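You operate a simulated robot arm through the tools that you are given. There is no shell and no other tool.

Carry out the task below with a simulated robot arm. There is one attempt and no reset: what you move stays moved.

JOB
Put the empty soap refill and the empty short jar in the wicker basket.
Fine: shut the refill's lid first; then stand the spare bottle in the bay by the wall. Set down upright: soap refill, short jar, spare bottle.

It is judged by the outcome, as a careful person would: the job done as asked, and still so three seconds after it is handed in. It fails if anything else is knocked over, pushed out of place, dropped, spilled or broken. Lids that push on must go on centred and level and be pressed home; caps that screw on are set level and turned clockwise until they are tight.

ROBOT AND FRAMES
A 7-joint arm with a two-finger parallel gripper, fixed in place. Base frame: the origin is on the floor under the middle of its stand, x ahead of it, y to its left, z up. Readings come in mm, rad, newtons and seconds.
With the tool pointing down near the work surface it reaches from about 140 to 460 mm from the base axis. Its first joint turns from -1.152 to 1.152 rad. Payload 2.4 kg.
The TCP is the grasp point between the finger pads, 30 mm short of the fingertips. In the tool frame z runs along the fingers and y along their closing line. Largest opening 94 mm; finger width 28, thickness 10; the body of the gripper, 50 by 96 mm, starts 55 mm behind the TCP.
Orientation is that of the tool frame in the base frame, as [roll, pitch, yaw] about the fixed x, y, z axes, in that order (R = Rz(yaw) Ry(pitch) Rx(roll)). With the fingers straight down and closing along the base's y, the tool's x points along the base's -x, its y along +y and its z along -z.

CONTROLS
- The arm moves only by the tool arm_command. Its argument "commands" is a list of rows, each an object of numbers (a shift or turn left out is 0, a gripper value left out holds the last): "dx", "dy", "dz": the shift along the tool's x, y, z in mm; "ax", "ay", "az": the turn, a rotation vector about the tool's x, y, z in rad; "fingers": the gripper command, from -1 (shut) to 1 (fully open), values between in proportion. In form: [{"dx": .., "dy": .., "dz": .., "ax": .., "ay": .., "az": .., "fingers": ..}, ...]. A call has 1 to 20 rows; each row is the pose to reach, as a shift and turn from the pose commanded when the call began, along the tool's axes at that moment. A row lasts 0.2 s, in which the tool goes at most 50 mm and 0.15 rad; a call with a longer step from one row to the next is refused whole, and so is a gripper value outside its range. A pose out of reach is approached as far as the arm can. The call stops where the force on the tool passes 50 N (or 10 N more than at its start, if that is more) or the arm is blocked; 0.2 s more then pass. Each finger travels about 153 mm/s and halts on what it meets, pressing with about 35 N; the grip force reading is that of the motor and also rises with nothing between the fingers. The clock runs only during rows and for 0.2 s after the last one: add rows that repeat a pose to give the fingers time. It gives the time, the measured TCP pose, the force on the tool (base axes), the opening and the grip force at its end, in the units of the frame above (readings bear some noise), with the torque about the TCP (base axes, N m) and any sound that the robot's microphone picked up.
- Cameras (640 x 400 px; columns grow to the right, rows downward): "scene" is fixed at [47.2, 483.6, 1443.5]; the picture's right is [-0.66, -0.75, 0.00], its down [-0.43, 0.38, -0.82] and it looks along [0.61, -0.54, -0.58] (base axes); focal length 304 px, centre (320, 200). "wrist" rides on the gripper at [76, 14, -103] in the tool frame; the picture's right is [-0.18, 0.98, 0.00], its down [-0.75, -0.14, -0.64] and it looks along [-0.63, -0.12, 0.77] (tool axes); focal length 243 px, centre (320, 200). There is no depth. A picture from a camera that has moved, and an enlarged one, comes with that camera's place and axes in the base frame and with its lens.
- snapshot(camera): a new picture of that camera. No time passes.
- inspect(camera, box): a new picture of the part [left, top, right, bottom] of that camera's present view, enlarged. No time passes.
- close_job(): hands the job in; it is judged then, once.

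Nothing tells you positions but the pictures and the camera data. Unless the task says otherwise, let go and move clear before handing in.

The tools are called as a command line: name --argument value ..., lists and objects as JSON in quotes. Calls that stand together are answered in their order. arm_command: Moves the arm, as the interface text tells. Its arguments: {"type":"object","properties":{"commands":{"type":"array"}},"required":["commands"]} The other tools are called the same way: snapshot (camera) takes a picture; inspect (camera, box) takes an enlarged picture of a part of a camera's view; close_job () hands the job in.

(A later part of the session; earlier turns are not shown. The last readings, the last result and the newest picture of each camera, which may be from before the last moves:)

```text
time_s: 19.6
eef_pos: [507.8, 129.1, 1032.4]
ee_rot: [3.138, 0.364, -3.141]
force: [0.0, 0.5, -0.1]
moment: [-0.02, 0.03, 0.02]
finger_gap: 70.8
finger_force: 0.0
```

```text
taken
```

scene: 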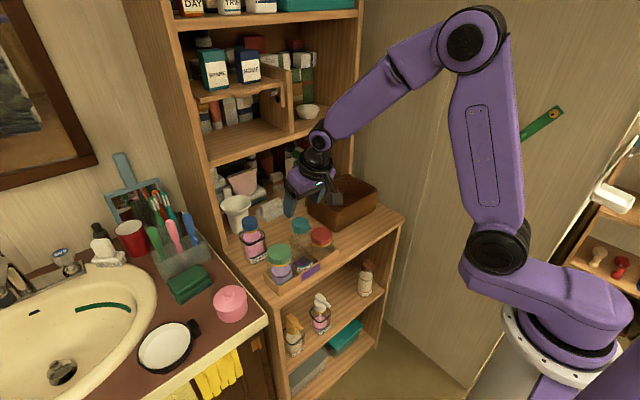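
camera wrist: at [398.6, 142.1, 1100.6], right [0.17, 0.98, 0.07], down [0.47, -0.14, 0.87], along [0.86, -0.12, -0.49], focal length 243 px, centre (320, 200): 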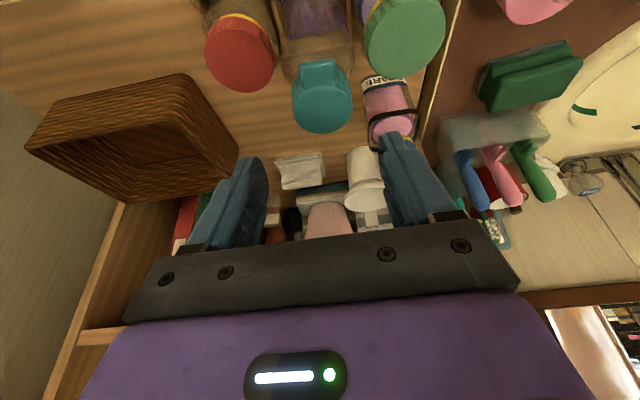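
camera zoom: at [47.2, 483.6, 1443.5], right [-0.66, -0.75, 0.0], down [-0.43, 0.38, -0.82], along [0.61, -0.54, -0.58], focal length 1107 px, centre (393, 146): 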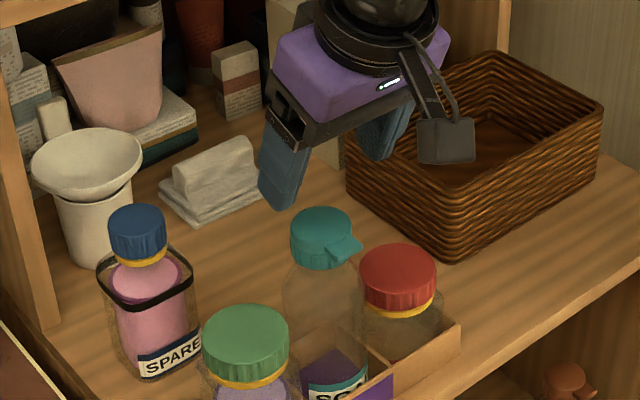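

I take the lid centre to be near (512, 133.5, 957). I descend with open fingers to straddle the cap, then look before closing.

arm_command --commands '[{"dx": 6.7, "dy": 2.2, "dz": 14.7}, {"dx": 13.5, "dy": 4.4, "dz": 29.4}, {"dx": 20.2, "dy": 4.4, "dz": 44}, {"dx": 26.9, "dy": 4.4, "dz": 58.7}, {"dx": 26.9, "dy": 4.4, "dz": 58.7}]'

snapshot --camera "wrist"

inspect --camera "scene" --box '[260, 180, 340, 260]'

```text
time_s: 20.8
eef_pos: [505.3, 134.2, 966.6]
ee_rot: [3.138, 0.365, -3.14]
force: [0.3, 0.1, 0.2]
moment: [-0.01, 0.03, 0.0]
finger_gap: 70.6
finger_force: 0.0
```

```text
taken
camera wrist: at [396.8, 146.9, 1035.5], right [0.17, 0.98, 0.07], down [0.47, -0.14, 0.87], along [0.86, -0.12, -0.49], focal length 243 px, centre (320, 200)
```

wrist: 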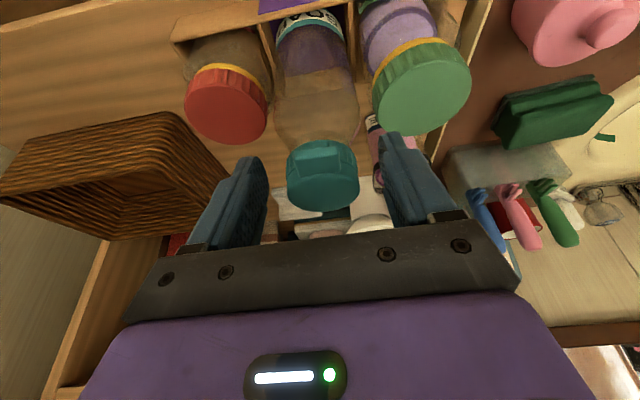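

```text
5.00 times, centred on (300, 220) of scene
camera zoom: at [47.2, 483.6, 1443.5], right [-0.66, -0.75, 0.0], down [-0.43, 0.38, -0.82], along [0.61, -0.54, -0.58], focal length 1522 px, centre (420, 100)
```

zoom: 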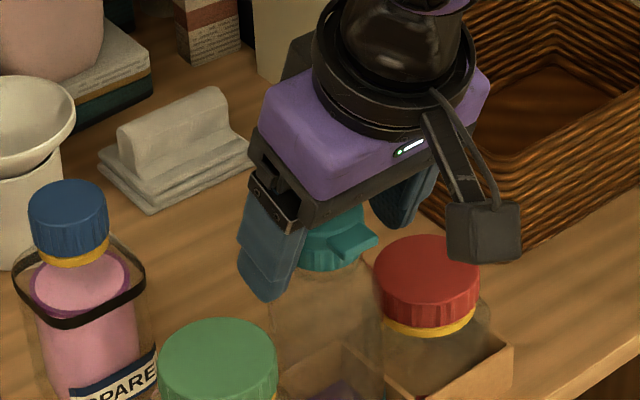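

The cap is centred between the pads. I close the grip.

arm_command --commands '[{"fingers": 0.2}, {"fingers": -1}, {"fingers": -1}, {"fingers": -1}]'

snapshot --camera "wrist"

inspect --camera "scene" --box '[260, 180, 340, 260]'

```text
time_s: 21.8
eef_pos: [505.4, 133.6, 966.9]
ee_rot: [3.139, 0.364, -3.141]
force: [-0.2, -0.2, -0.3]
moment: [-0.01, 0.01, 0.0]
finger_gap: 40.5
finger_force: 34.7
```

```text
taken
camera wrist: at [396.8, 146.8, 1035.6], right [0.17, 0.98, 0.07], down [0.47, -0.14, 0.87], along [0.86, -0.12, -0.49], focal length 243 px, centre (320, 200)
```

wrist: 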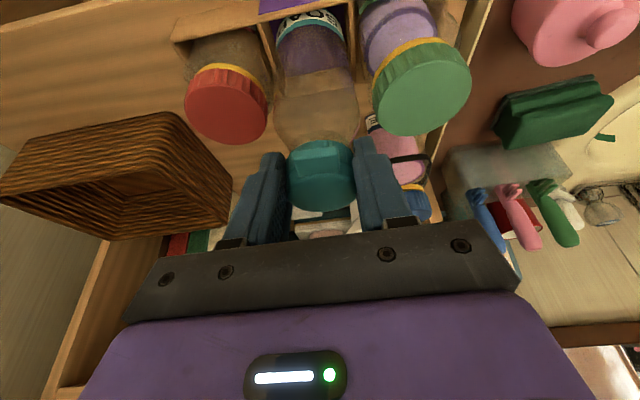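

```text
5.00 times, centred on (300, 220) of scene
camera zoom: at [47.2, 483.6, 1443.5], right [-0.66, -0.75, 0.0], down [-0.43, 0.38, -0.82], along [0.61, -0.54, -0.58], focal length 1522 px, centre (420, 100)
```

zoom: 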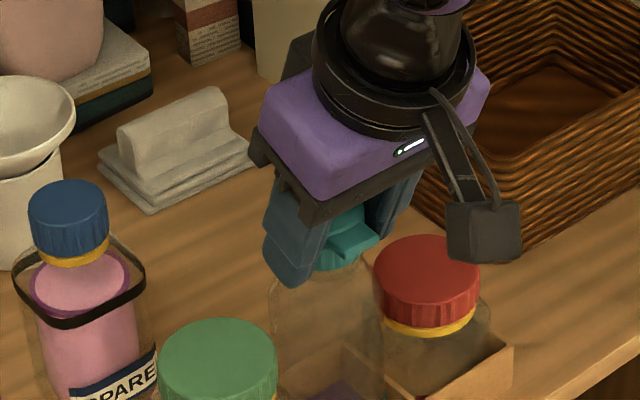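

Gripped at 40.5 mm. I lift straight up, clear of the neighbouring caps and the basket rim.

arm_command --commands '[{"dx": -2.8, "dz": -7.5}, {"dx": -8.9, "dz": -23.4}, {"dx": -17.8, "dz": -46.7}, {"dx": -28.5, "dz": -74.8}, {"dx": -39.2, "dz": -102.8}, {"dx": -46.3, "dz": -121.5}, {"dx": -46.3, "dz": -121.5}]'

inspect --camera "scene" --box '[230, 150, 390, 280]'

snapshot --camera "wrist"

```text
time_s: 23.4
eef_pos: [503.4, 136.1, 1097.6]
ee_rot: [3.137, 0.364, -3.14]
force: [0.1, 0.2, -0.8]
moment: [-0.03, -0.02, 0.02]
finger_gap: 40.6
finger_force: 35.2
```

```text
3.08 times, centred on (310, 215) of scene
camera zoom: at [47.2, 483.6, 1443.5], right [-0.66, -0.75, 0.0], down [-0.43, 0.38, -0.82], along [0.61, -0.54, -0.58], focal length 936 px, centre (351, 154)
```

zoom: 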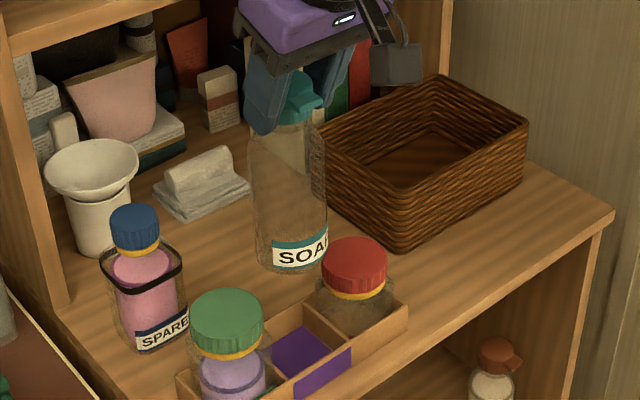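

```text
taken
camera wrist: at [395.0, 148.1, 1165.4], right [0.17, 0.98, 0.07], down [0.47, -0.14, 0.87], along [0.86, -0.12, -0.49], focal length 243 px, centre (320, 200)
```

wrist: 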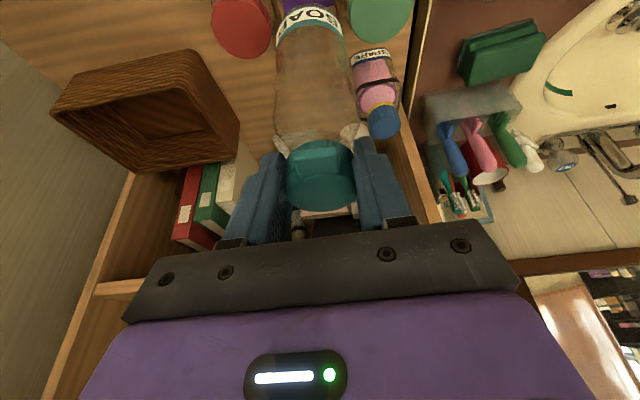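

The SOAP refill hangs upright in the grip and nothing else moved. I carry it over the near half of the basket.

arm_command --commands '[{"dx": -13.1, "dy": -27.2, "dz": 5}, {"dx": -26.2, "dy": -54.5, "dz": 10}, {"dx": -39.3, "dy": -81.8, "dz": 15}, {"dx": -52.4, "dy": -109, "dz": 20}, {"dx": -65.4, "dy": -136.2, "dz": 25}, {"dx": -78.5, "dy": -163.5, "dz": 30}, {"dx": -91.6, "dy": -190.8, "dz": 34.9}, {"dx": -104.7, "dy": -218, "dz": 39.9}, {"dx": -104.7, "dy": -218, "dz": 39.9}]'

inspect --camera "scene" --box '[270, 120, 410, 240]'

snapshot --camera "wrist"

```text
time_s: 25.4
eef_pos: [615.5, -83.3, 1097.0]
ee_rot: [3.138, 0.364, 3.141]
force: [0.5, -0.7, -0.6]
moment: [0.01, -0.01, -0.01]
finger_gap: 40.5
finger_force: 35.1
```

```text
3.33 times, centred on (340, 180) of scene
camera zoom: at [47.2, 483.6, 1443.5], right [-0.66, -0.75, 0.0], down [-0.43, 0.38, -0.82], along [0.61, -0.54, -0.58], focal length 1014 px, centre (253, 267)
```

zoom: 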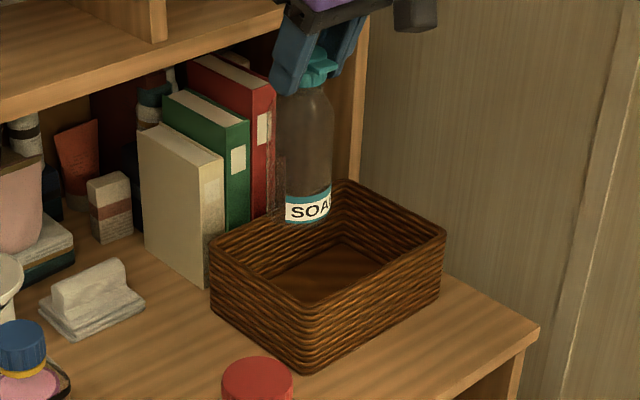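

```text
taken
camera wrist: at [507.0, -70.4, 1164.0], right [0.17, 0.98, 0.07], down [0.47, -0.14, 0.87], along [0.86, -0.12, -0.49], focal length 243 px, centre (320, 200)
```

wrist: 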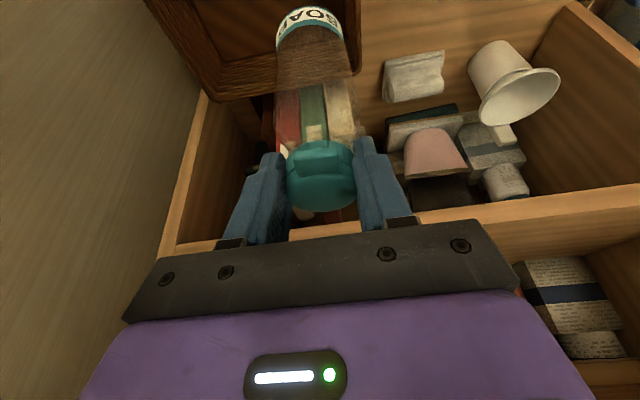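

The refill is over the basket with clearance on all sides. I lower it most of the way.

arm_command --commands '[{"dx": 7.8, "dy": -5, "dz": 20.6}, {"dx": 15.7, "dy": -5, "dz": 41.1}, {"dx": 23.5, "dy": -5, "dz": 61.7}, {"dx": 31.4, "dy": -5, "dz": 82.2}, {"dx": 39.2, "dy": -5, "dz": 102.8}, {"dx": 39.2, "dy": -5, "dz": 102.8}]'

inspect --camera "scene" --box '[280, 140, 400, 240]'

snapshot --camera "wrist"

```text
time_s: 26.8
eef_pos: [616.4, -87.5, 986.9]
ee_rot: [3.139, 0.366, -3.141]
force: [-1.0, 0.5, -0.8]
moment: [0.01, 0.02, -0.04]
finger_gap: 40.6
finger_force: 34.8
```

```text
4.00 times, centred on (340, 190) of scene
camera zoom: at [47.2, 483.6, 1443.5], right [-0.66, -0.75, 0.0], down [-0.43, 0.38, -0.82], along [0.61, -0.54, -0.58], focal length 1217 px, centre (240, 240)
```

zoom: 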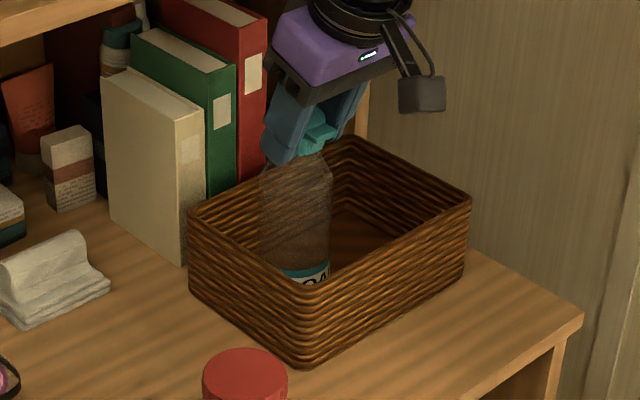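

```text
taken
camera wrist: at [508.1, -74.7, 1054.5], right [0.17, 0.98, 0.07], down [0.47, -0.14, 0.87], along [0.86, -0.12, -0.49], focal length 243 px, centre (320, 200)
```

wrist: 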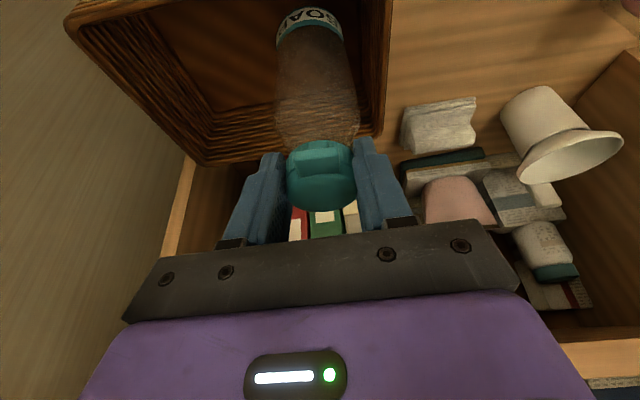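

It is inside the basket with clearance. I lower slowly to feel for the floor.

arm_command --commands '[{"dx": 1.1, "dz": 2.8}, {"dx": 2.1, "dz": 5.6}, {"dx": 3.2, "dz": 8.4}, {"dx": 4.3, "dz": 11.2}]'

```text
time_s: 27.8
eef_pos: [616.7, -86.6, 974.5]
ee_rot: [3.138, 0.365, 3.141]
force: [0.8, 1.0, 0.4]
moment: [-0.02, 0.04, -0.01]
finger_gap: 40.5
finger_force: 34.4
```

No contact yet at TCP z≈974.5. I continue down in 1.5 mm steps.

arm_command --commands '[{"dx": 0.5, "dz": 1.4}, {"dx": 1.1, "dz": 2.8}, {"dx": 1.6, "dz": 4.2}]'

```text
time_s: 28.6
eef_pos: [617.8, -86.4, 969.4]
ee_rot: [3.138, 0.367, 3.141]
force: [-0.3, 0.2, 0.6]
moment: [-0.01, 0.05, 0.0]
finger_gap: 40.6
finger_force: 34.7
```

arm_command --commands '[{"dx": 0.5, "dz": 1.4}, {"dx": 1.1, "dz": 2.8}]'

inspect --camera "wrist" --box '[60, 0, 420, 240]'

```text
time_s: 29.2
eef_pos: [617.3, -86.2, 969.4]
ee_rot: [3.139, 0.371, 3.141]
force: [-4.5, -0.1, 22.6]
moment: [-0.08, 0.43, 0.09]
finger_gap: 40.6
finger_force: 35.5
```

```text
1.67 times, centred on (240, 120) of wrist
camera zoom: at [508.2, -73.9, 1036.3], right [0.17, 0.98, 0.07], down [0.47, -0.14, 0.87], along [0.87, -0.12, -0.48], focal length 404 px, centre (453, 333)
```

zoom: 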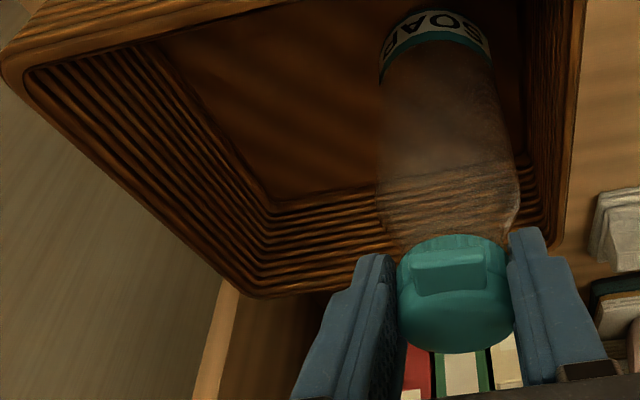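

It touched the basket floor (22 N). I relax about 2 mm, then open the fingers.

arm_command --commands '[{"dx": -0.7, "dz": -1.9}, {"dx": -0.7, "dz": -1.9}, {"dx": -0.7, "dz": -1.9, "fingers": 0.0}, {"dx": -0.7, "dz": -1.9, "fingers": 0.4}, {"dx": -0.7, "dz": -1.9, "fingers": 0.4}]'

inspect --camera "scene" --box '[280, 140, 400, 240]'

snapshot --camera "wrist"

```text
time_s: 30.4
eef_pos: [616.1, -86.9, 968.7]
ee_rot: [3.137, 0.364, -3.141]
force: [0.1, -0.6, -0.1]
moment: [-0.02, -0.05, 0.0]
finger_gap: 65.9
finger_force: 0.0
```

```text
4.00 times, centred on (340, 190) of scene
camera zoom: at [47.2, 483.6, 1443.5], right [-0.66, -0.75, 0.0], down [-0.43, 0.38, -0.82], along [0.61, -0.54, -0.58], focal length 1217 px, centre (240, 240)
```

zoom: 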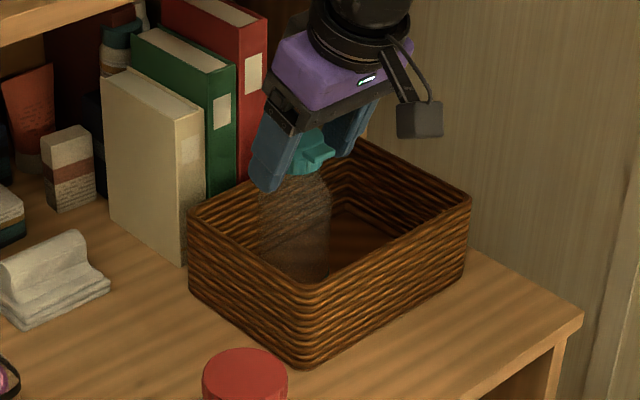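

```text
taken
camera wrist: at [507.2, -73.9, 1036.2], right [0.17, 0.98, 0.07], down [0.48, -0.14, 0.87], along [0.86, -0.12, -0.49], focal length 243 px, centre (320, 200)
```

wrist: 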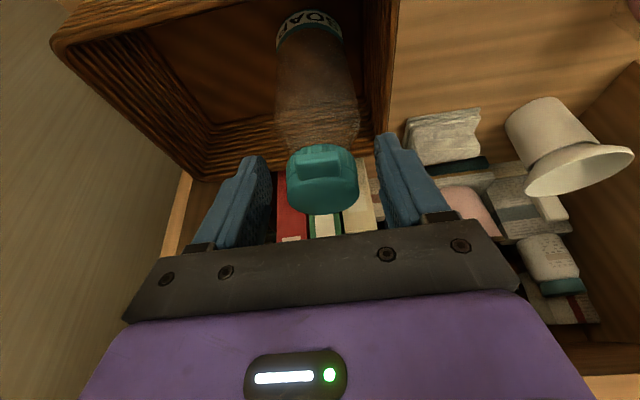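

The refill stands in the basket, released. I rise straight up, then move over the red-capped short jar.

arm_command --commands '[{"dx": -5, "dz": -14}, {"dx": -14, "dz": -38}, {"dx": -24.9, "dz": -65.4}, {"dx": -4.2, "dy": 30.2, "dz": -73.3}, {"dx": 16.6, "dy": 60.4, "dz": -81.2, "fingers": 0.75}, {"dx": 37.3, "dy": 90.6, "dz": -89.1}, {"dx": 58.1, "dy": 120.8, "dz": -97}, {"dx": 78.8, "dy": 151, "dz": -104.9}, {"dx": 89.5, "dy": 151, "dz": -76.8}, {"dx": 100.2, "dy": 151, "dz": -48.8}, {"dx": 100.2, "dy": 151, "dz": -48.8}]'

snapshot --camera "wrist"

snapshot --camera "scene"

inspect --camera "scene" --box '[220, 140, 400, 290]'

```text
time_s: 32.8
eef_pos: [503.4, 64.1, 978.7]
ee_rot: [3.138, 0.365, 3.141]
force: [0.2, 1.0, -0.4]
moment: [-0.03, 0.03, 0.0]
finger_gap: 82.1
finger_force: 0.1
```

```text
taken
camera wrist: at [396.0, 76.8, 1047.1], right [0.17, 0.98, 0.07], down [0.47, -0.14, 0.87], along [0.86, -0.12, -0.49], focal length 243 px, centre (320, 200)
```

wrist: 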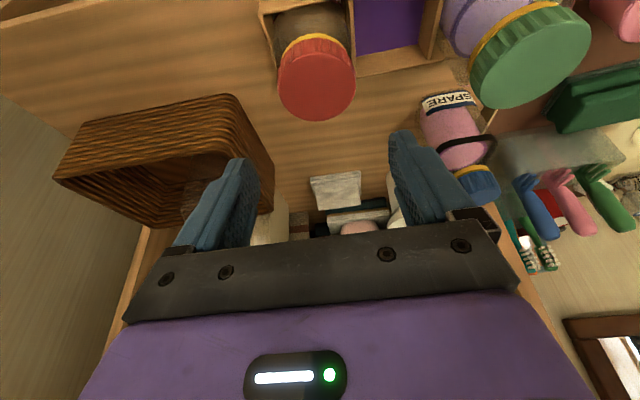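

```text
taken
```

scene: 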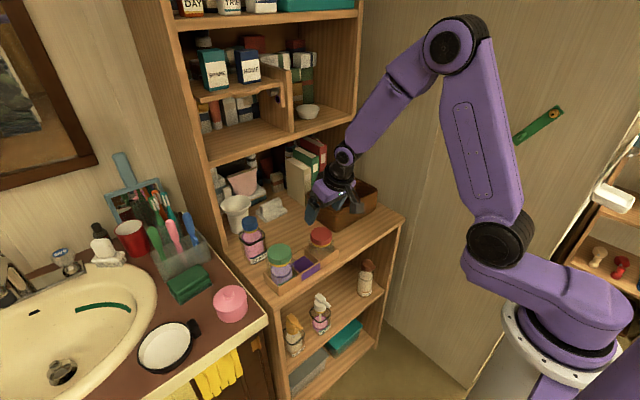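

```text
2.67 times, centred on (310, 215) of scene
camera zoom: at [47.2, 483.6, 1443.5], right [-0.66, -0.75, 0.0], down [-0.43, 0.38, -0.82], along [0.61, -0.54, -0.58], focal length 812 px, centre (347, 160)
```

zoom: 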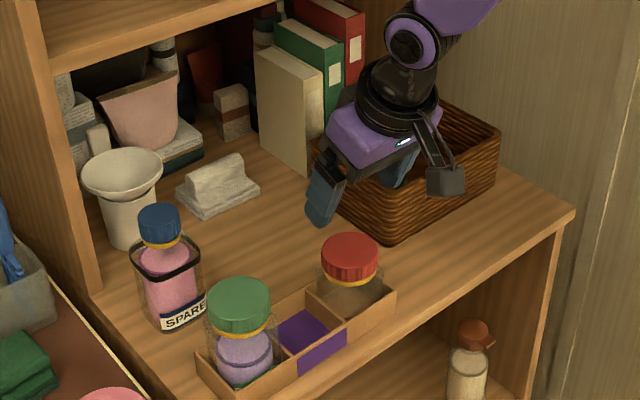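

The red cap is at about (514.7, 65, 882). I descend to straddle it and check before closing.

arm_command --commands '[{"dx": 5.6, "dy": 1, "dz": 17.3}, {"dx": 11.1, "dy": 1, "dz": 34.6}, {"dx": 16.7, "dy": 1, "dz": 51.9}, {"dx": 22.2, "dy": 1, "dz": 69.2}, {"dx": 27.8, "dy": 1, "dz": 86.5}, {"dx": 27.8, "dy": 1, "dz": 86.5}]'

snapshot --camera "wrist"

inspect --camera "scene" --box '[270, 190, 360, 280]'

```text
time_s: 34.2
eef_pos: [511.6, 64.3, 888.3]
ee_rot: [3.139, 0.368, -3.142]
force: [0.2, -0.1, 0.6]
moment: [-0.02, 0.04, -0.01]
finger_gap: 82.4
finger_force: 0.0
```

```text
taken
camera wrist: at [402.7, 77.3, 955.5], right [0.17, 0.98, 0.07], down [0.47, -0.14, 0.87], along [0.86, -0.12, -0.49], focal length 243 px, centre (320, 200)
```

wrist: 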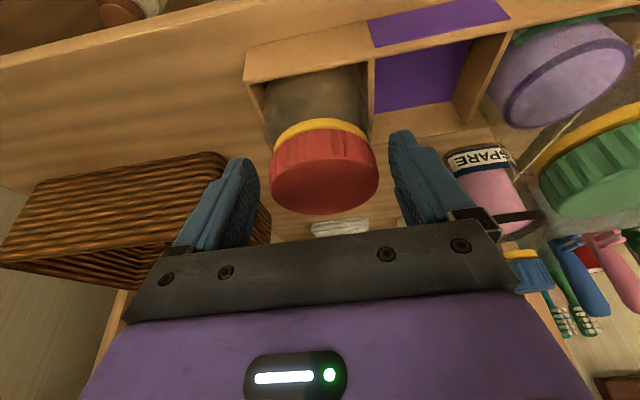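

```text
4.44 times, centred on (315, 235) of scene
camera zoom: at [47.2, 483.6, 1443.5], right [-0.66, -0.75, 0.0], down [-0.43, 0.38, -0.82], along [0.61, -0.54, -0.58], focal length 1352 px, centre (342, 44)
```

zoom: 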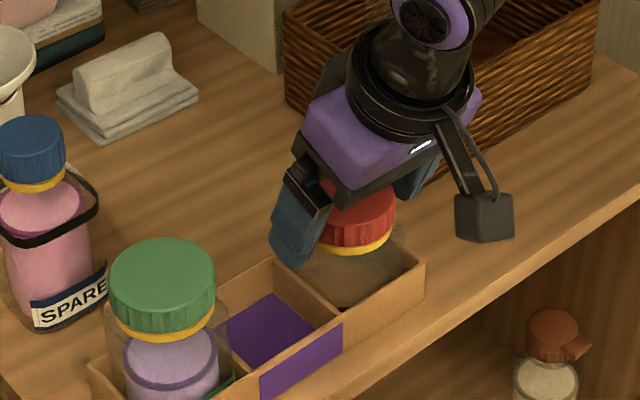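

The red cap sits centred between the pads. I close the grip.

arm_command --commands '[{"dx": 2, "fingers": 0.5}, {"dx": 2, "fingers": -0.2}, {"dx": 2, "fingers": -0.2}, {"dx": 2, "fingers": -1}, {"dx": 2, "fingers": -1}]'

snapshot --camera "wrist"

```text
time_s: 35.4
eef_pos: [508.2, 65.5, 887.1]
ee_rot: [3.138, 0.366, 3.141]
force: [-0.6, 1.5, 1.9]
moment: [0.01, -0.06, -0.01]
finger_gap: 59.4
finger_force: 35.1
```

```text
taken
camera wrist: at [399.9, 77.6, 954.9], right [0.17, 0.98, 0.07], down [0.47, -0.14, 0.87], along [0.86, -0.12, -0.49], focal length 243 px, centre (320, 200)
```

wrist: 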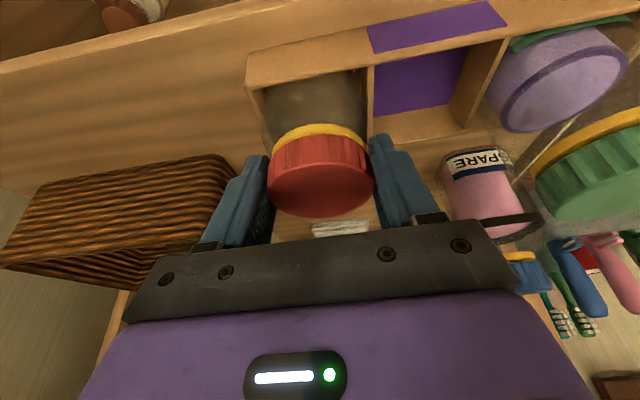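

Gripped at 59.4 mm. I lift the jar straight up, high enough to clear the standing refill.

arm_command --commands '[{"dx": -2.9, "dz": -7.5}, {"dx": -9, "dz": -23.4}, {"dx": -21.5, "dz": -56}, {"dx": -35.8, "dz": -93.4}, {"dx": -50.1, "dz": -130.8}, {"dx": -63, "dz": -164.4}, {"dx": -71.6, "dz": -186.8}, {"dx": -71.6, "dz": -186.8}]'

inspect --camera "scene" --box '[220, 130, 400, 290]'

snapshot --camera "wrist"

```text
time_s: 37.2
eef_pos: [507.2, 64.8, 1090.7]
ee_rot: [3.137, 0.365, 3.141]
force: [0.3, 0.1, -1.0]
moment: [0.02, -0.03, 0.02]
finger_gap: 59.1
finger_force: 34.9
```

```text
2.50 times, centred on (310, 210) of scene
camera zoom: at [47.2, 483.6, 1443.5], right [-0.66, -0.75, 0.0], down [-0.43, 0.38, -0.82], along [0.61, -0.54, -0.58], focal length 761 px, centre (345, 175)
```

zoom: 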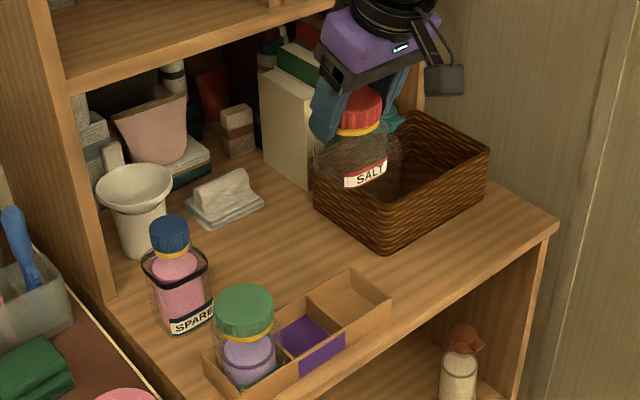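

```text
taken
camera wrist: at [398.1, 78.3, 1157.1], right [0.17, 0.98, 0.07], down [0.47, -0.14, 0.87], along [0.86, -0.12, -0.49], focal length 243 px, centre (320, 200)
```

wrist: 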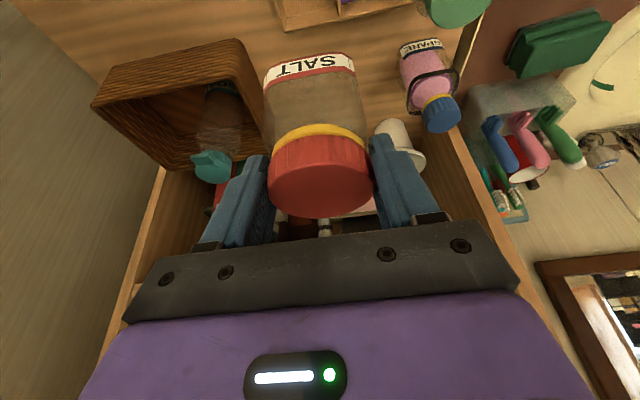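

The empty SALT jar is held upright, and its bay at the wall end is now free. I carry it over the far half of the basket.

arm_command --commands '[{"dx": -13.6, "dy": -29.7, "dz": 5.2}, {"dx": -27.2, "dy": -59.5, "dz": 10.4}, {"dx": -40.7, "dy": -89.2, "dz": 15.6}, {"dx": -54.3, "dy": -118.9, "dz": 20.8}, {"dx": -67.9, "dy": -148.6, "dz": 26}, {"dx": -81.5, "dy": -178.4, "dz": 31.2}, {"dx": -95, "dy": -208.1, "dz": 36.4}, {"dx": -108.6, "dy": -237.8, "dz": 41.6}, {"dx": -108.6, "dy": -237.8, "dz": 41.6}]'

inspect --camera "scene" --box '[270, 100, 410, 240]'

snapshot --camera "wrist"

```text
time_s: 39.2
eef_pos: [624.0, -173.0, 1086.3]
ee_rot: [3.14, 0.365, -3.142]
force: [0.2, 0.2, -1.0]
moment: [0.01, 0.03, 0.0]
finger_gap: 59.1
finger_force: 35.2
```

```text
2.86 times, centred on (340, 170) of scene
camera zoom: at [47.3, 483.6, 1443.5], right [-0.66, -0.75, 0.0], down [-0.43, 0.38, -0.82], along [0.61, -0.54, -0.58], focal length 869 px, centre (263, 286)
```

zoom: 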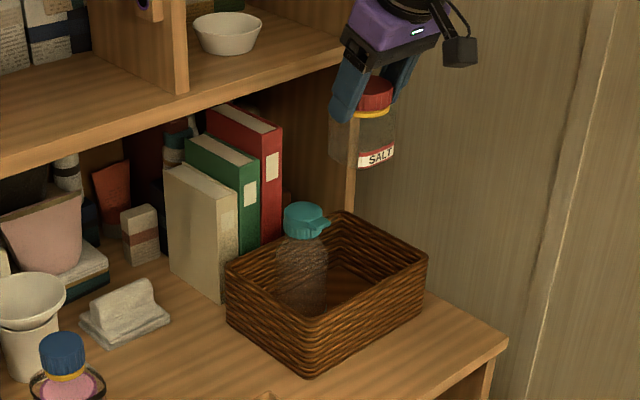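

```text
taken
camera wrist: at [514.9, -160.4, 1154.1], right [0.17, 0.98, 0.07], down [0.47, -0.14, 0.87], along [0.86, -0.12, -0.49], focal length 243 px, centre (320, 200)
```

wrist: 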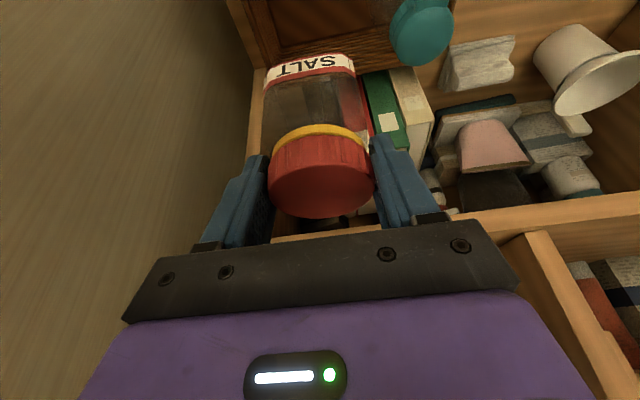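

The refill stands upright in the basket. I lower the jar beside it with good clearance, stopping just above the floor.

arm_command --commands '[{"dx": 9.5, "dz": 24.8}, {"dx": 19, "dz": 49.6}, {"dx": 28.5, "dz": 74.4}, {"dx": 38.1, "dz": 99.3}, {"dx": 47.6, "dz": 124.1}, {"dx": 57.1, "dz": 148.9}, {"dx": 66.6, "dz": 173.7}, {"dx": 66.6, "dz": 173.7}]'

inspect --camera "scene" --box '[290, 120, 410, 240]'

snapshot --camera "wrist"

```text
time_s: 41.0
eef_pos: [625.3, -173.0, 901.2]
ee_rot: [3.14, 0.367, 3.141]
force: [-0.2, 0.7, -2.0]
moment: [0.02, -0.01, -0.01]
finger_gap: 59.1
finger_force: 34.8
```

```text
3.33 times, centred on (350, 180) of scene
camera zoom: at [47.2, 483.6, 1443.5], right [-0.66, -0.75, 0.0], down [-0.43, 0.38, -0.82], along [0.61, -0.54, -0.58], focal length 1014 px, centre (220, 267)
```

zoom: 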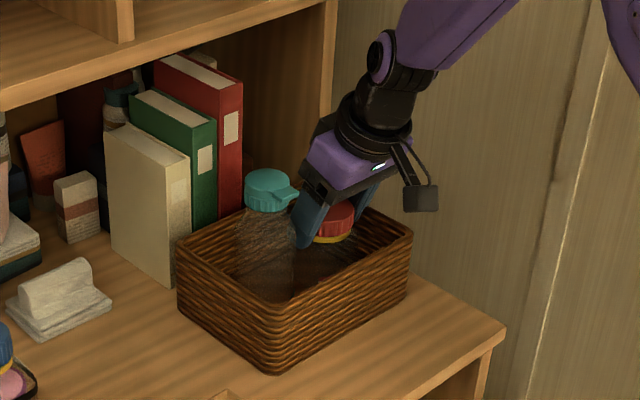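

```text
taken
camera wrist: at [516.0, -159.4, 968.2], right [0.17, 0.98, 0.07], down [0.47, -0.14, 0.87], along [0.86, -0.12, -0.49], focal length 243 px, centre (320, 200)
```

wrist: 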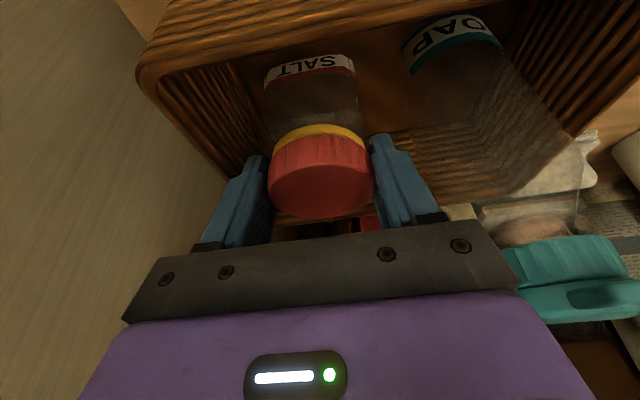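

Clear of the refill. I lower the last centimetre slowly.

arm_command --commands '[{"dx": 0.9, "dz": 2.3}, {"dx": 1.8, "dz": 4.7}, {"dx": 2.5, "dz": 6.5}, {"dx": 3.2, "dz": 8.4}]'

```text
time_s: 42.0
eef_pos: [624.8, -172.1, 892.0]
ee_rot: [3.138, 0.366, -3.141]
force: [0.3, 0.4, -1.1]
moment: [-0.02, 0.02, 0.02]
finger_gap: 59.2
finger_force: 34.9
```

arm_command --commands '[{"dx": 0.45, "dz": 1.15}, {"dx": 0.9, "dz": 2.3}]'

```text
time_s: 42.6
eef_pos: [624.5, -173.0, 889.7]
ee_rot: [3.138, 0.364, 3.141]
force: [1.2, -0.1, -1.2]
moment: [0.03, 0.06, 0.0]
finger_gap: 59.2
finger_force: 35.2
```

Still no contact, so I continue in 1 mm steps.

arm_command --commands '[{"dx": 0.4, "dz": 1.0}, {"dx": 0.8, "dz": 2.0}]'

```text
time_s: 43.2
eef_pos: [625.4, -172.1, 889.4]
ee_rot: [3.141, 0.368, -3.141]
force: [-6.8, 1.6, 17.0]
moment: [0.01, 0.7, -0.05]
finger_gap: 59.3
finger_force: 34.8
```

Floor contact at 17 N. I relax it and open the fingers only slightly to stay clear of the refill and basket wall.

arm_command --commands '[{"dx": -0.6, "dz": -1.6}, {"dx": -0.6, "dz": -1.6}, {"dx": -0.6, "dz": -1.6, "fingers": 0.36}, {"dx": -0.6, "dz": -1.6, "fingers": 0.45}, {"dx": -0.6, "dz": -1.6, "fingers": 0.45}]'

snapshot --camera "wrist"

inspect --camera "scene" --box '[290, 140, 410, 240]'

```text
time_s: 44.4
eef_pos: [625.2, -172.8, 889.1]
ee_rot: [3.137, 0.364, -3.14]
force: [0.4, -0.3, -0.2]
moment: [-0.01, 0.02, 0.0]
finger_gap: 68.3
finger_force: 0.0
```

```text
taken
camera wrist: at [515.9, -159.4, 956.7], right [0.17, 0.98, 0.07], down [0.47, -0.14, 0.87], along [0.86, -0.12, -0.49], focal length 243 px, centre (320, 200)
```

wrist: 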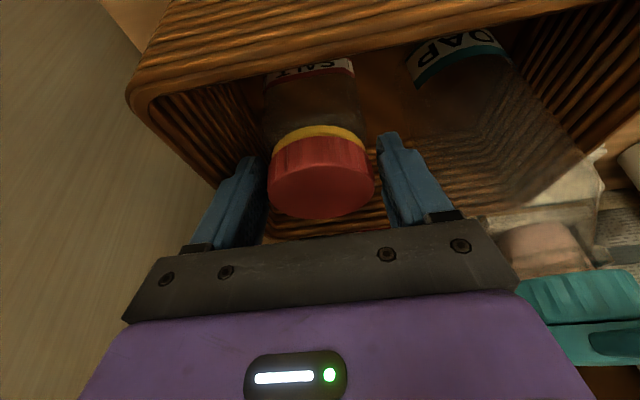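

```text
4.00 times, centred on (350, 190) of scene
camera zoom: at [47.2, 483.6, 1443.5], right [-0.66, -0.75, 0.0], down [-0.43, 0.38, -0.82], along [0.61, -0.54, -0.58], focal length 1217 px, centre (200, 240)
```

zoom: 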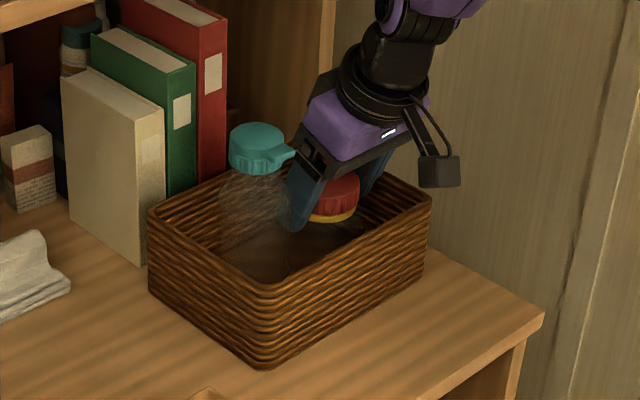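

Both items stand upright in the basket. I rise straight out and move to a viewing pose for the spare bottle.

arm_command --commands '[{"dx": -3.6, "dz": -9.3}, {"dx": -10.7, "dz": -28}, {"dx": -25, "dz": -65}, {"dx": -40, "dz": -104}, {"dx": -55, "dz": -143}, {"dx": -66.2, "dz": -172.8}, {"dx": -51, "dy": 42, "dz": -180}, {"dx": -36, "dy": 84, "dz": -187}, {"dx": -21, "dy": 126, "dz": -194}, {"dx": -6, "dy": 168, "dz": -201}, {"dx": 9, "dy": 210, "dz": -208}, {"dx": 24, "dy": 252, "dz": -215}, {"dx": 24, "dy": 294, "dz": -215}, {"dx": 24, "dy": 336, "dz": -215}, {"dx": 24, "dy": 370, "dz": -215}, {"dx": 24, "dy": 370, "dz": -215}]'

snapshot --camera "wrist"

snapshot --camera "scene"

inspect --camera "scene" --box '[290, 160, 400, 240]'

```text
time_s: 47.8
eef_pos: [525.9, 195.7, 1081.7]
ee_rot: [3.139, 0.367, 3.141]
force: [0.4, 0.1, 0.0]
moment: [0.02, 0.01, 0.02]
finger_gap: 68.3
finger_force: 0.0
```

```text
taken
camera wrist: at [415.8, 208.8, 1150.4], right [0.17, 0.98, 0.07], down [0.47, -0.14, 0.87], along [0.86, -0.12, -0.49], focal length 243 px, centre (320, 200)
```

wrist: 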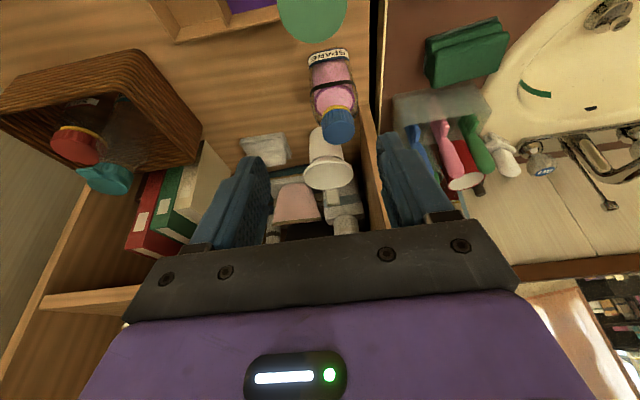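

```text
taken
```

scene: 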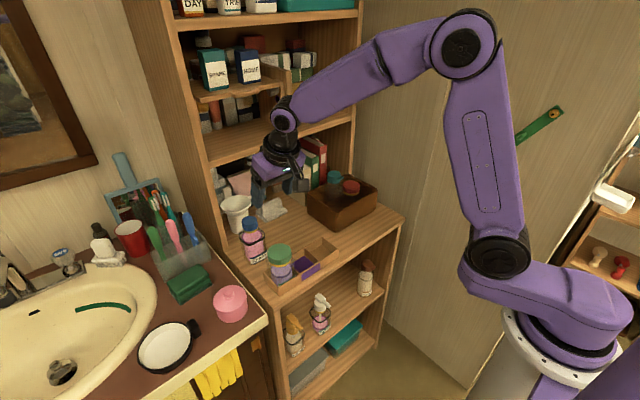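

```text
5.00 times, centred on (345, 200) of scene
camera zoom: at [47.2, 483.6, 1443.5], right [-0.66, -0.75, 0.0], down [-0.43, 0.38, -0.82], along [0.61, -0.54, -0.58], focal length 1522 px, centre (195, 200)
```

zoom: 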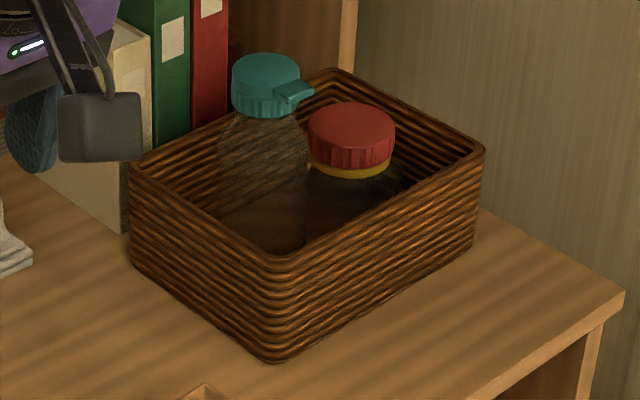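

Both cameras confirm the refill and jar stand in the basket. Now I zoom in on the spare bottle and the empty bays.

inspect --camera "wrist" --box '[280, 30, 390, 150]'

inspect --camera "scene" --box '[225, 205, 285, 270]'

inspect --camera "scene" --box '[260, 230, 345, 300]'

```text
3.33 times, centred on (335, 90) of wrist
camera zoom: at [415.8, 208.8, 1150.4], right [0.17, 0.98, 0.07], down [0.47, -0.14, 0.87], along [0.86, -0.12, -0.49], focal length 809 px, centre (270, 567)
```

zoom: 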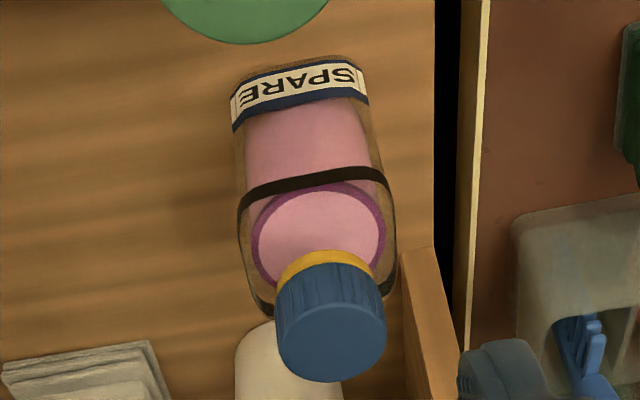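

```text
6.15 times, centred on (255, 238) of scene
camera zoom: at [47.2, 483.6, 1443.5], right [-0.66, -0.75, 0.0], down [-0.43, 0.38, -0.82], along [0.61, -0.54, -0.58], focal length 1873 px, centre (720, -31)
```

zoom: 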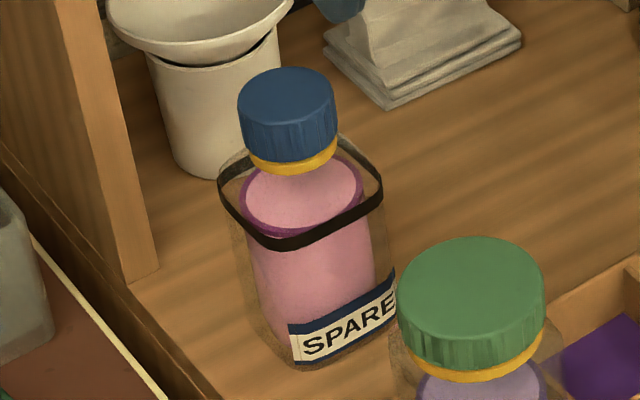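

```text
5.71 times, centred on (302, 265) of scene
camera zoom: at [47.2, 483.6, 1443.5], right [-0.66, -0.75, 0.0], down [-0.43, 0.38, -0.82], along [0.61, -0.54, -0.58], focal length 1739 px, centre (420, -171)
```

zoom: 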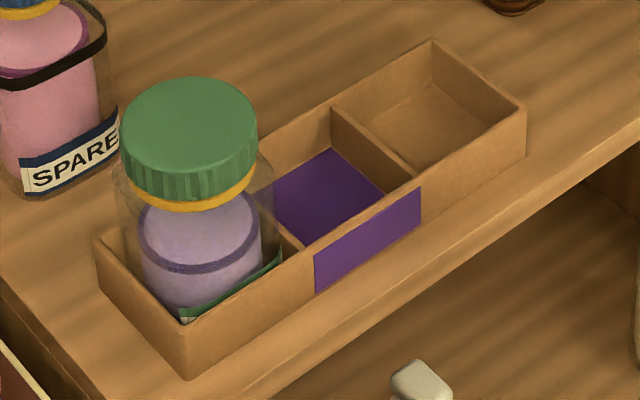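

The spare (cap top ≈ (641, 207.5, 927)) is nearly square to the shelf, and its body looks only a few mm narrower than the wall-end bay. I move to get a clear look at the empty bay for precise placement.

arm_command --commands '[{"dx": 19.5, "dy": -32.7, "dz": 11.8}, {"dx": 39, "dy": -65.5, "dz": 23.6}, {"dx": 58.6, "dy": -98.2, "dz": 35.4}, {"dx": 78.1, "dy": -131, "dz": 47.2}, {"dx": 78.1, "dy": -131, "dz": 47.2}]'

inspect --camera "wrist" --box '[230, 0, 470, 150]'

inspect --camera "scene" --box '[290, 232, 345, 282]'

```text
time_s: 49.0
eef_pos: [469.7, 65.3, 1009.6]
ee_rot: [3.139, 0.367, 3.141]
force: [0.7, 0.7, 0.6]
moment: [-0.01, -0.01, 0.04]
finger_gap: 68.5
finger_force: 0.0
```

```text
2.67 times, centred on (350, 75) of wrist
camera zoom: at [360.8, 77.1, 1077.2], right [0.17, 0.98, 0.07], down [0.47, -0.14, 0.87], along [0.86, -0.12, -0.49], focal length 647 px, centre (240, 533)
```

zoom: 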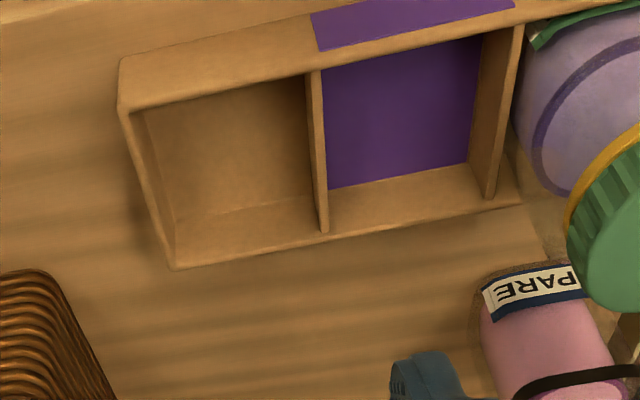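

```text
8.00 times, centred on (318, 257) of scene
camera zoom: at [47.2, 483.6, 1443.5], right [-0.66, -0.75, 0.0], down [-0.43, 0.38, -0.82], along [0.61, -0.54, -0.58], focal length 2434 px, centre (340, -256)
```

zoom: 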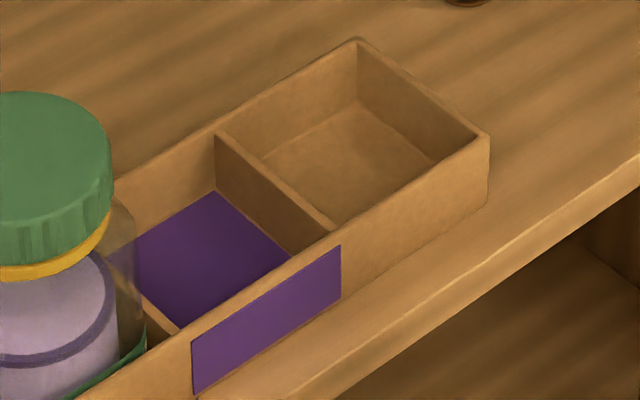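

The wall-end bay measures about 62.5 × 62.5 mm inside, centred at (516, 64.7), rim z≈827. The spare body is about 57 mm square and well aligned, so I'll grip it by its flat body sides just under the shoulder. I move above it with open fingers.

arm_command --commands '[{"dx": -26.3, "dy": 23.6, "dz": 8.3, "fingers": 0.75}, {"dx": -52.7, "dy": 47.2, "dz": 16.6}, {"dx": -79, "dy": 70.8, "dz": 25}, {"dx": -105.3, "dy": 94.5, "dz": 33.3}, {"dx": -131.7, "dy": 118.1, "dz": 41.6}, {"dx": -158, "dy": 141.7, "dz": 49.9}, {"dx": -158, "dy": 141.7, "dz": 49.9}]'

snapshot --camera "wrist"

inspect --camera "scene" --box '[210, 140, 340, 280]'

snapshot --camera "scene"

```text
time_s: 50.6
eef_pos: [634.8, 208.5, 1020.1]
ee_rot: [3.138, 0.364, 3.141]
force: [-0.4, 0.2, 0.2]
moment: [0.01, -0.02, -0.01]
finger_gap: 81.9
finger_force: 0.0
```

```text
taken
camera wrist: at [525.8, 221.1, 1087.8], right [0.17, 0.98, 0.07], down [0.47, -0.14, 0.87], along [0.86, -0.12, -0.49], focal length 243 px, centre (320, 200)
```

wrist: 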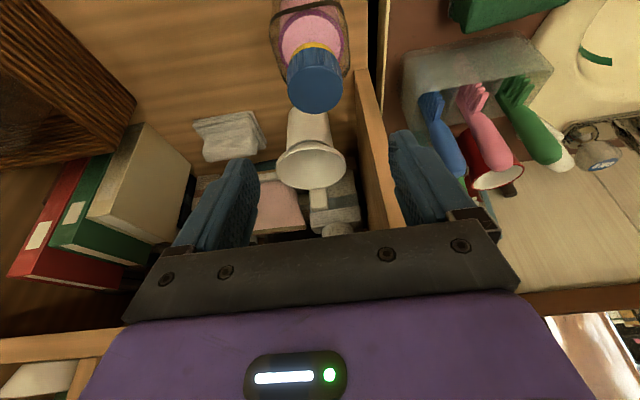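

```text
2.86 times, centred on (275, 210) of scene
camera zoom: at [47.2, 483.6, 1443.5], right [-0.66, -0.75, 0.0], down [-0.43, 0.38, -0.82], along [0.61, -0.54, -0.58], focal length 869 px, centre (449, 171)
```

zoom: 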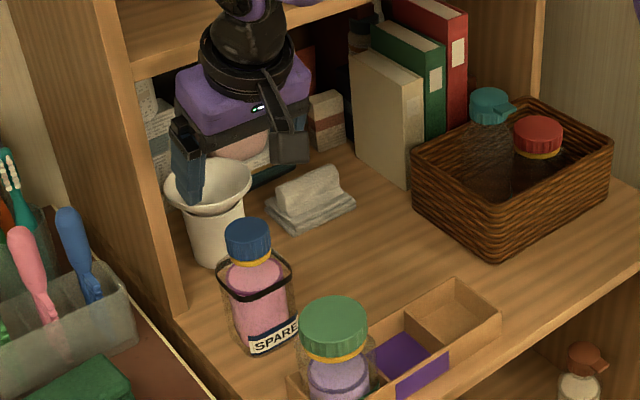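

```text
taken
```

scene: 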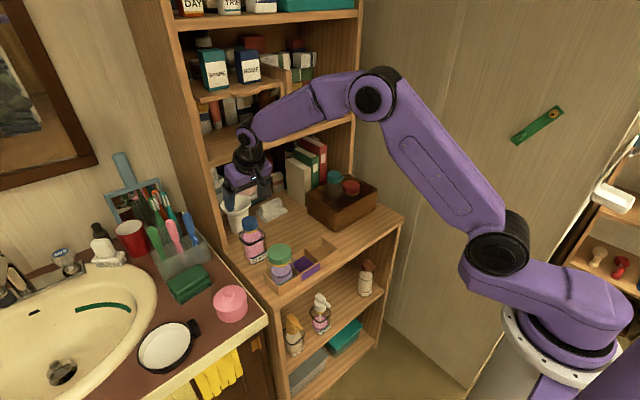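

I zoom in on the spare from above to fix its centre and yaw before descending.

inspect --camera "wrist" --box '[250, 0, 390, 125]'

```text
3.20 times, centred on (320, 62) of wrist
camera zoom: at [525.8, 221.1, 1087.8], right [0.17, 0.98, 0.07], down [0.47, -0.14, 0.87], along [0.86, -0.12, -0.49], focal length 776 px, centre (320, 640)
```

zoom: 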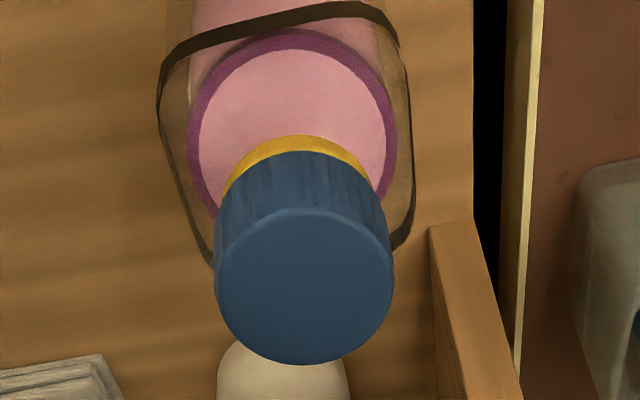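

Spare centre ≈ (642, 208), yaw ≈ 0. I descend part-way and check clearances to its cap and the green jar.

arm_command --commands '[{"dx": 8.2, "dz": 20.6}, {"dx": 16.4, "dz": 41.2}, {"dx": 24.6, "dz": 61.8}, {"dx": 32.7, "dz": 82.4}, {"dx": 32.7, "dz": 82.4}]'

snapshot --camera "wrist"

inspect --camera "scene" --box '[210, 170, 320, 280]'

```text
time_s: 51.8
eef_pos: [633.9, 207.8, 932.0]
ee_rot: [3.135, 0.366, 3.14]
force: [0.4, 0.1, -0.6]
moment: [0.0, -0.05, 0.03]
finger_gap: 82.4
finger_force: 0.0
```

```text
taken
camera wrist: at [524.3, 220.9, 999.7], right [0.17, 0.98, 0.07], down [0.47, -0.14, 0.87], along [0.86, -0.12, -0.49], focal length 243 px, centre (320, 200)
```

wrist: 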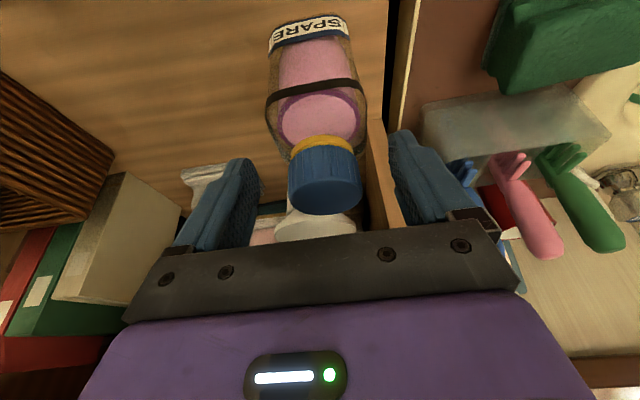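

```text
3.64 times, centred on (265, 225) of scene
camera zoom: at [47.2, 483.6, 1443.5], right [-0.66, -0.75, 0.0], down [-0.43, 0.38, -0.82], along [0.61, -0.54, -0.58], focal length 1107 px, centre (520, 109)
```

zoom: 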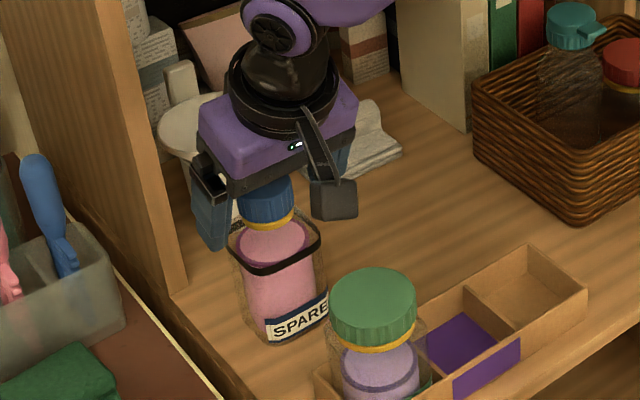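

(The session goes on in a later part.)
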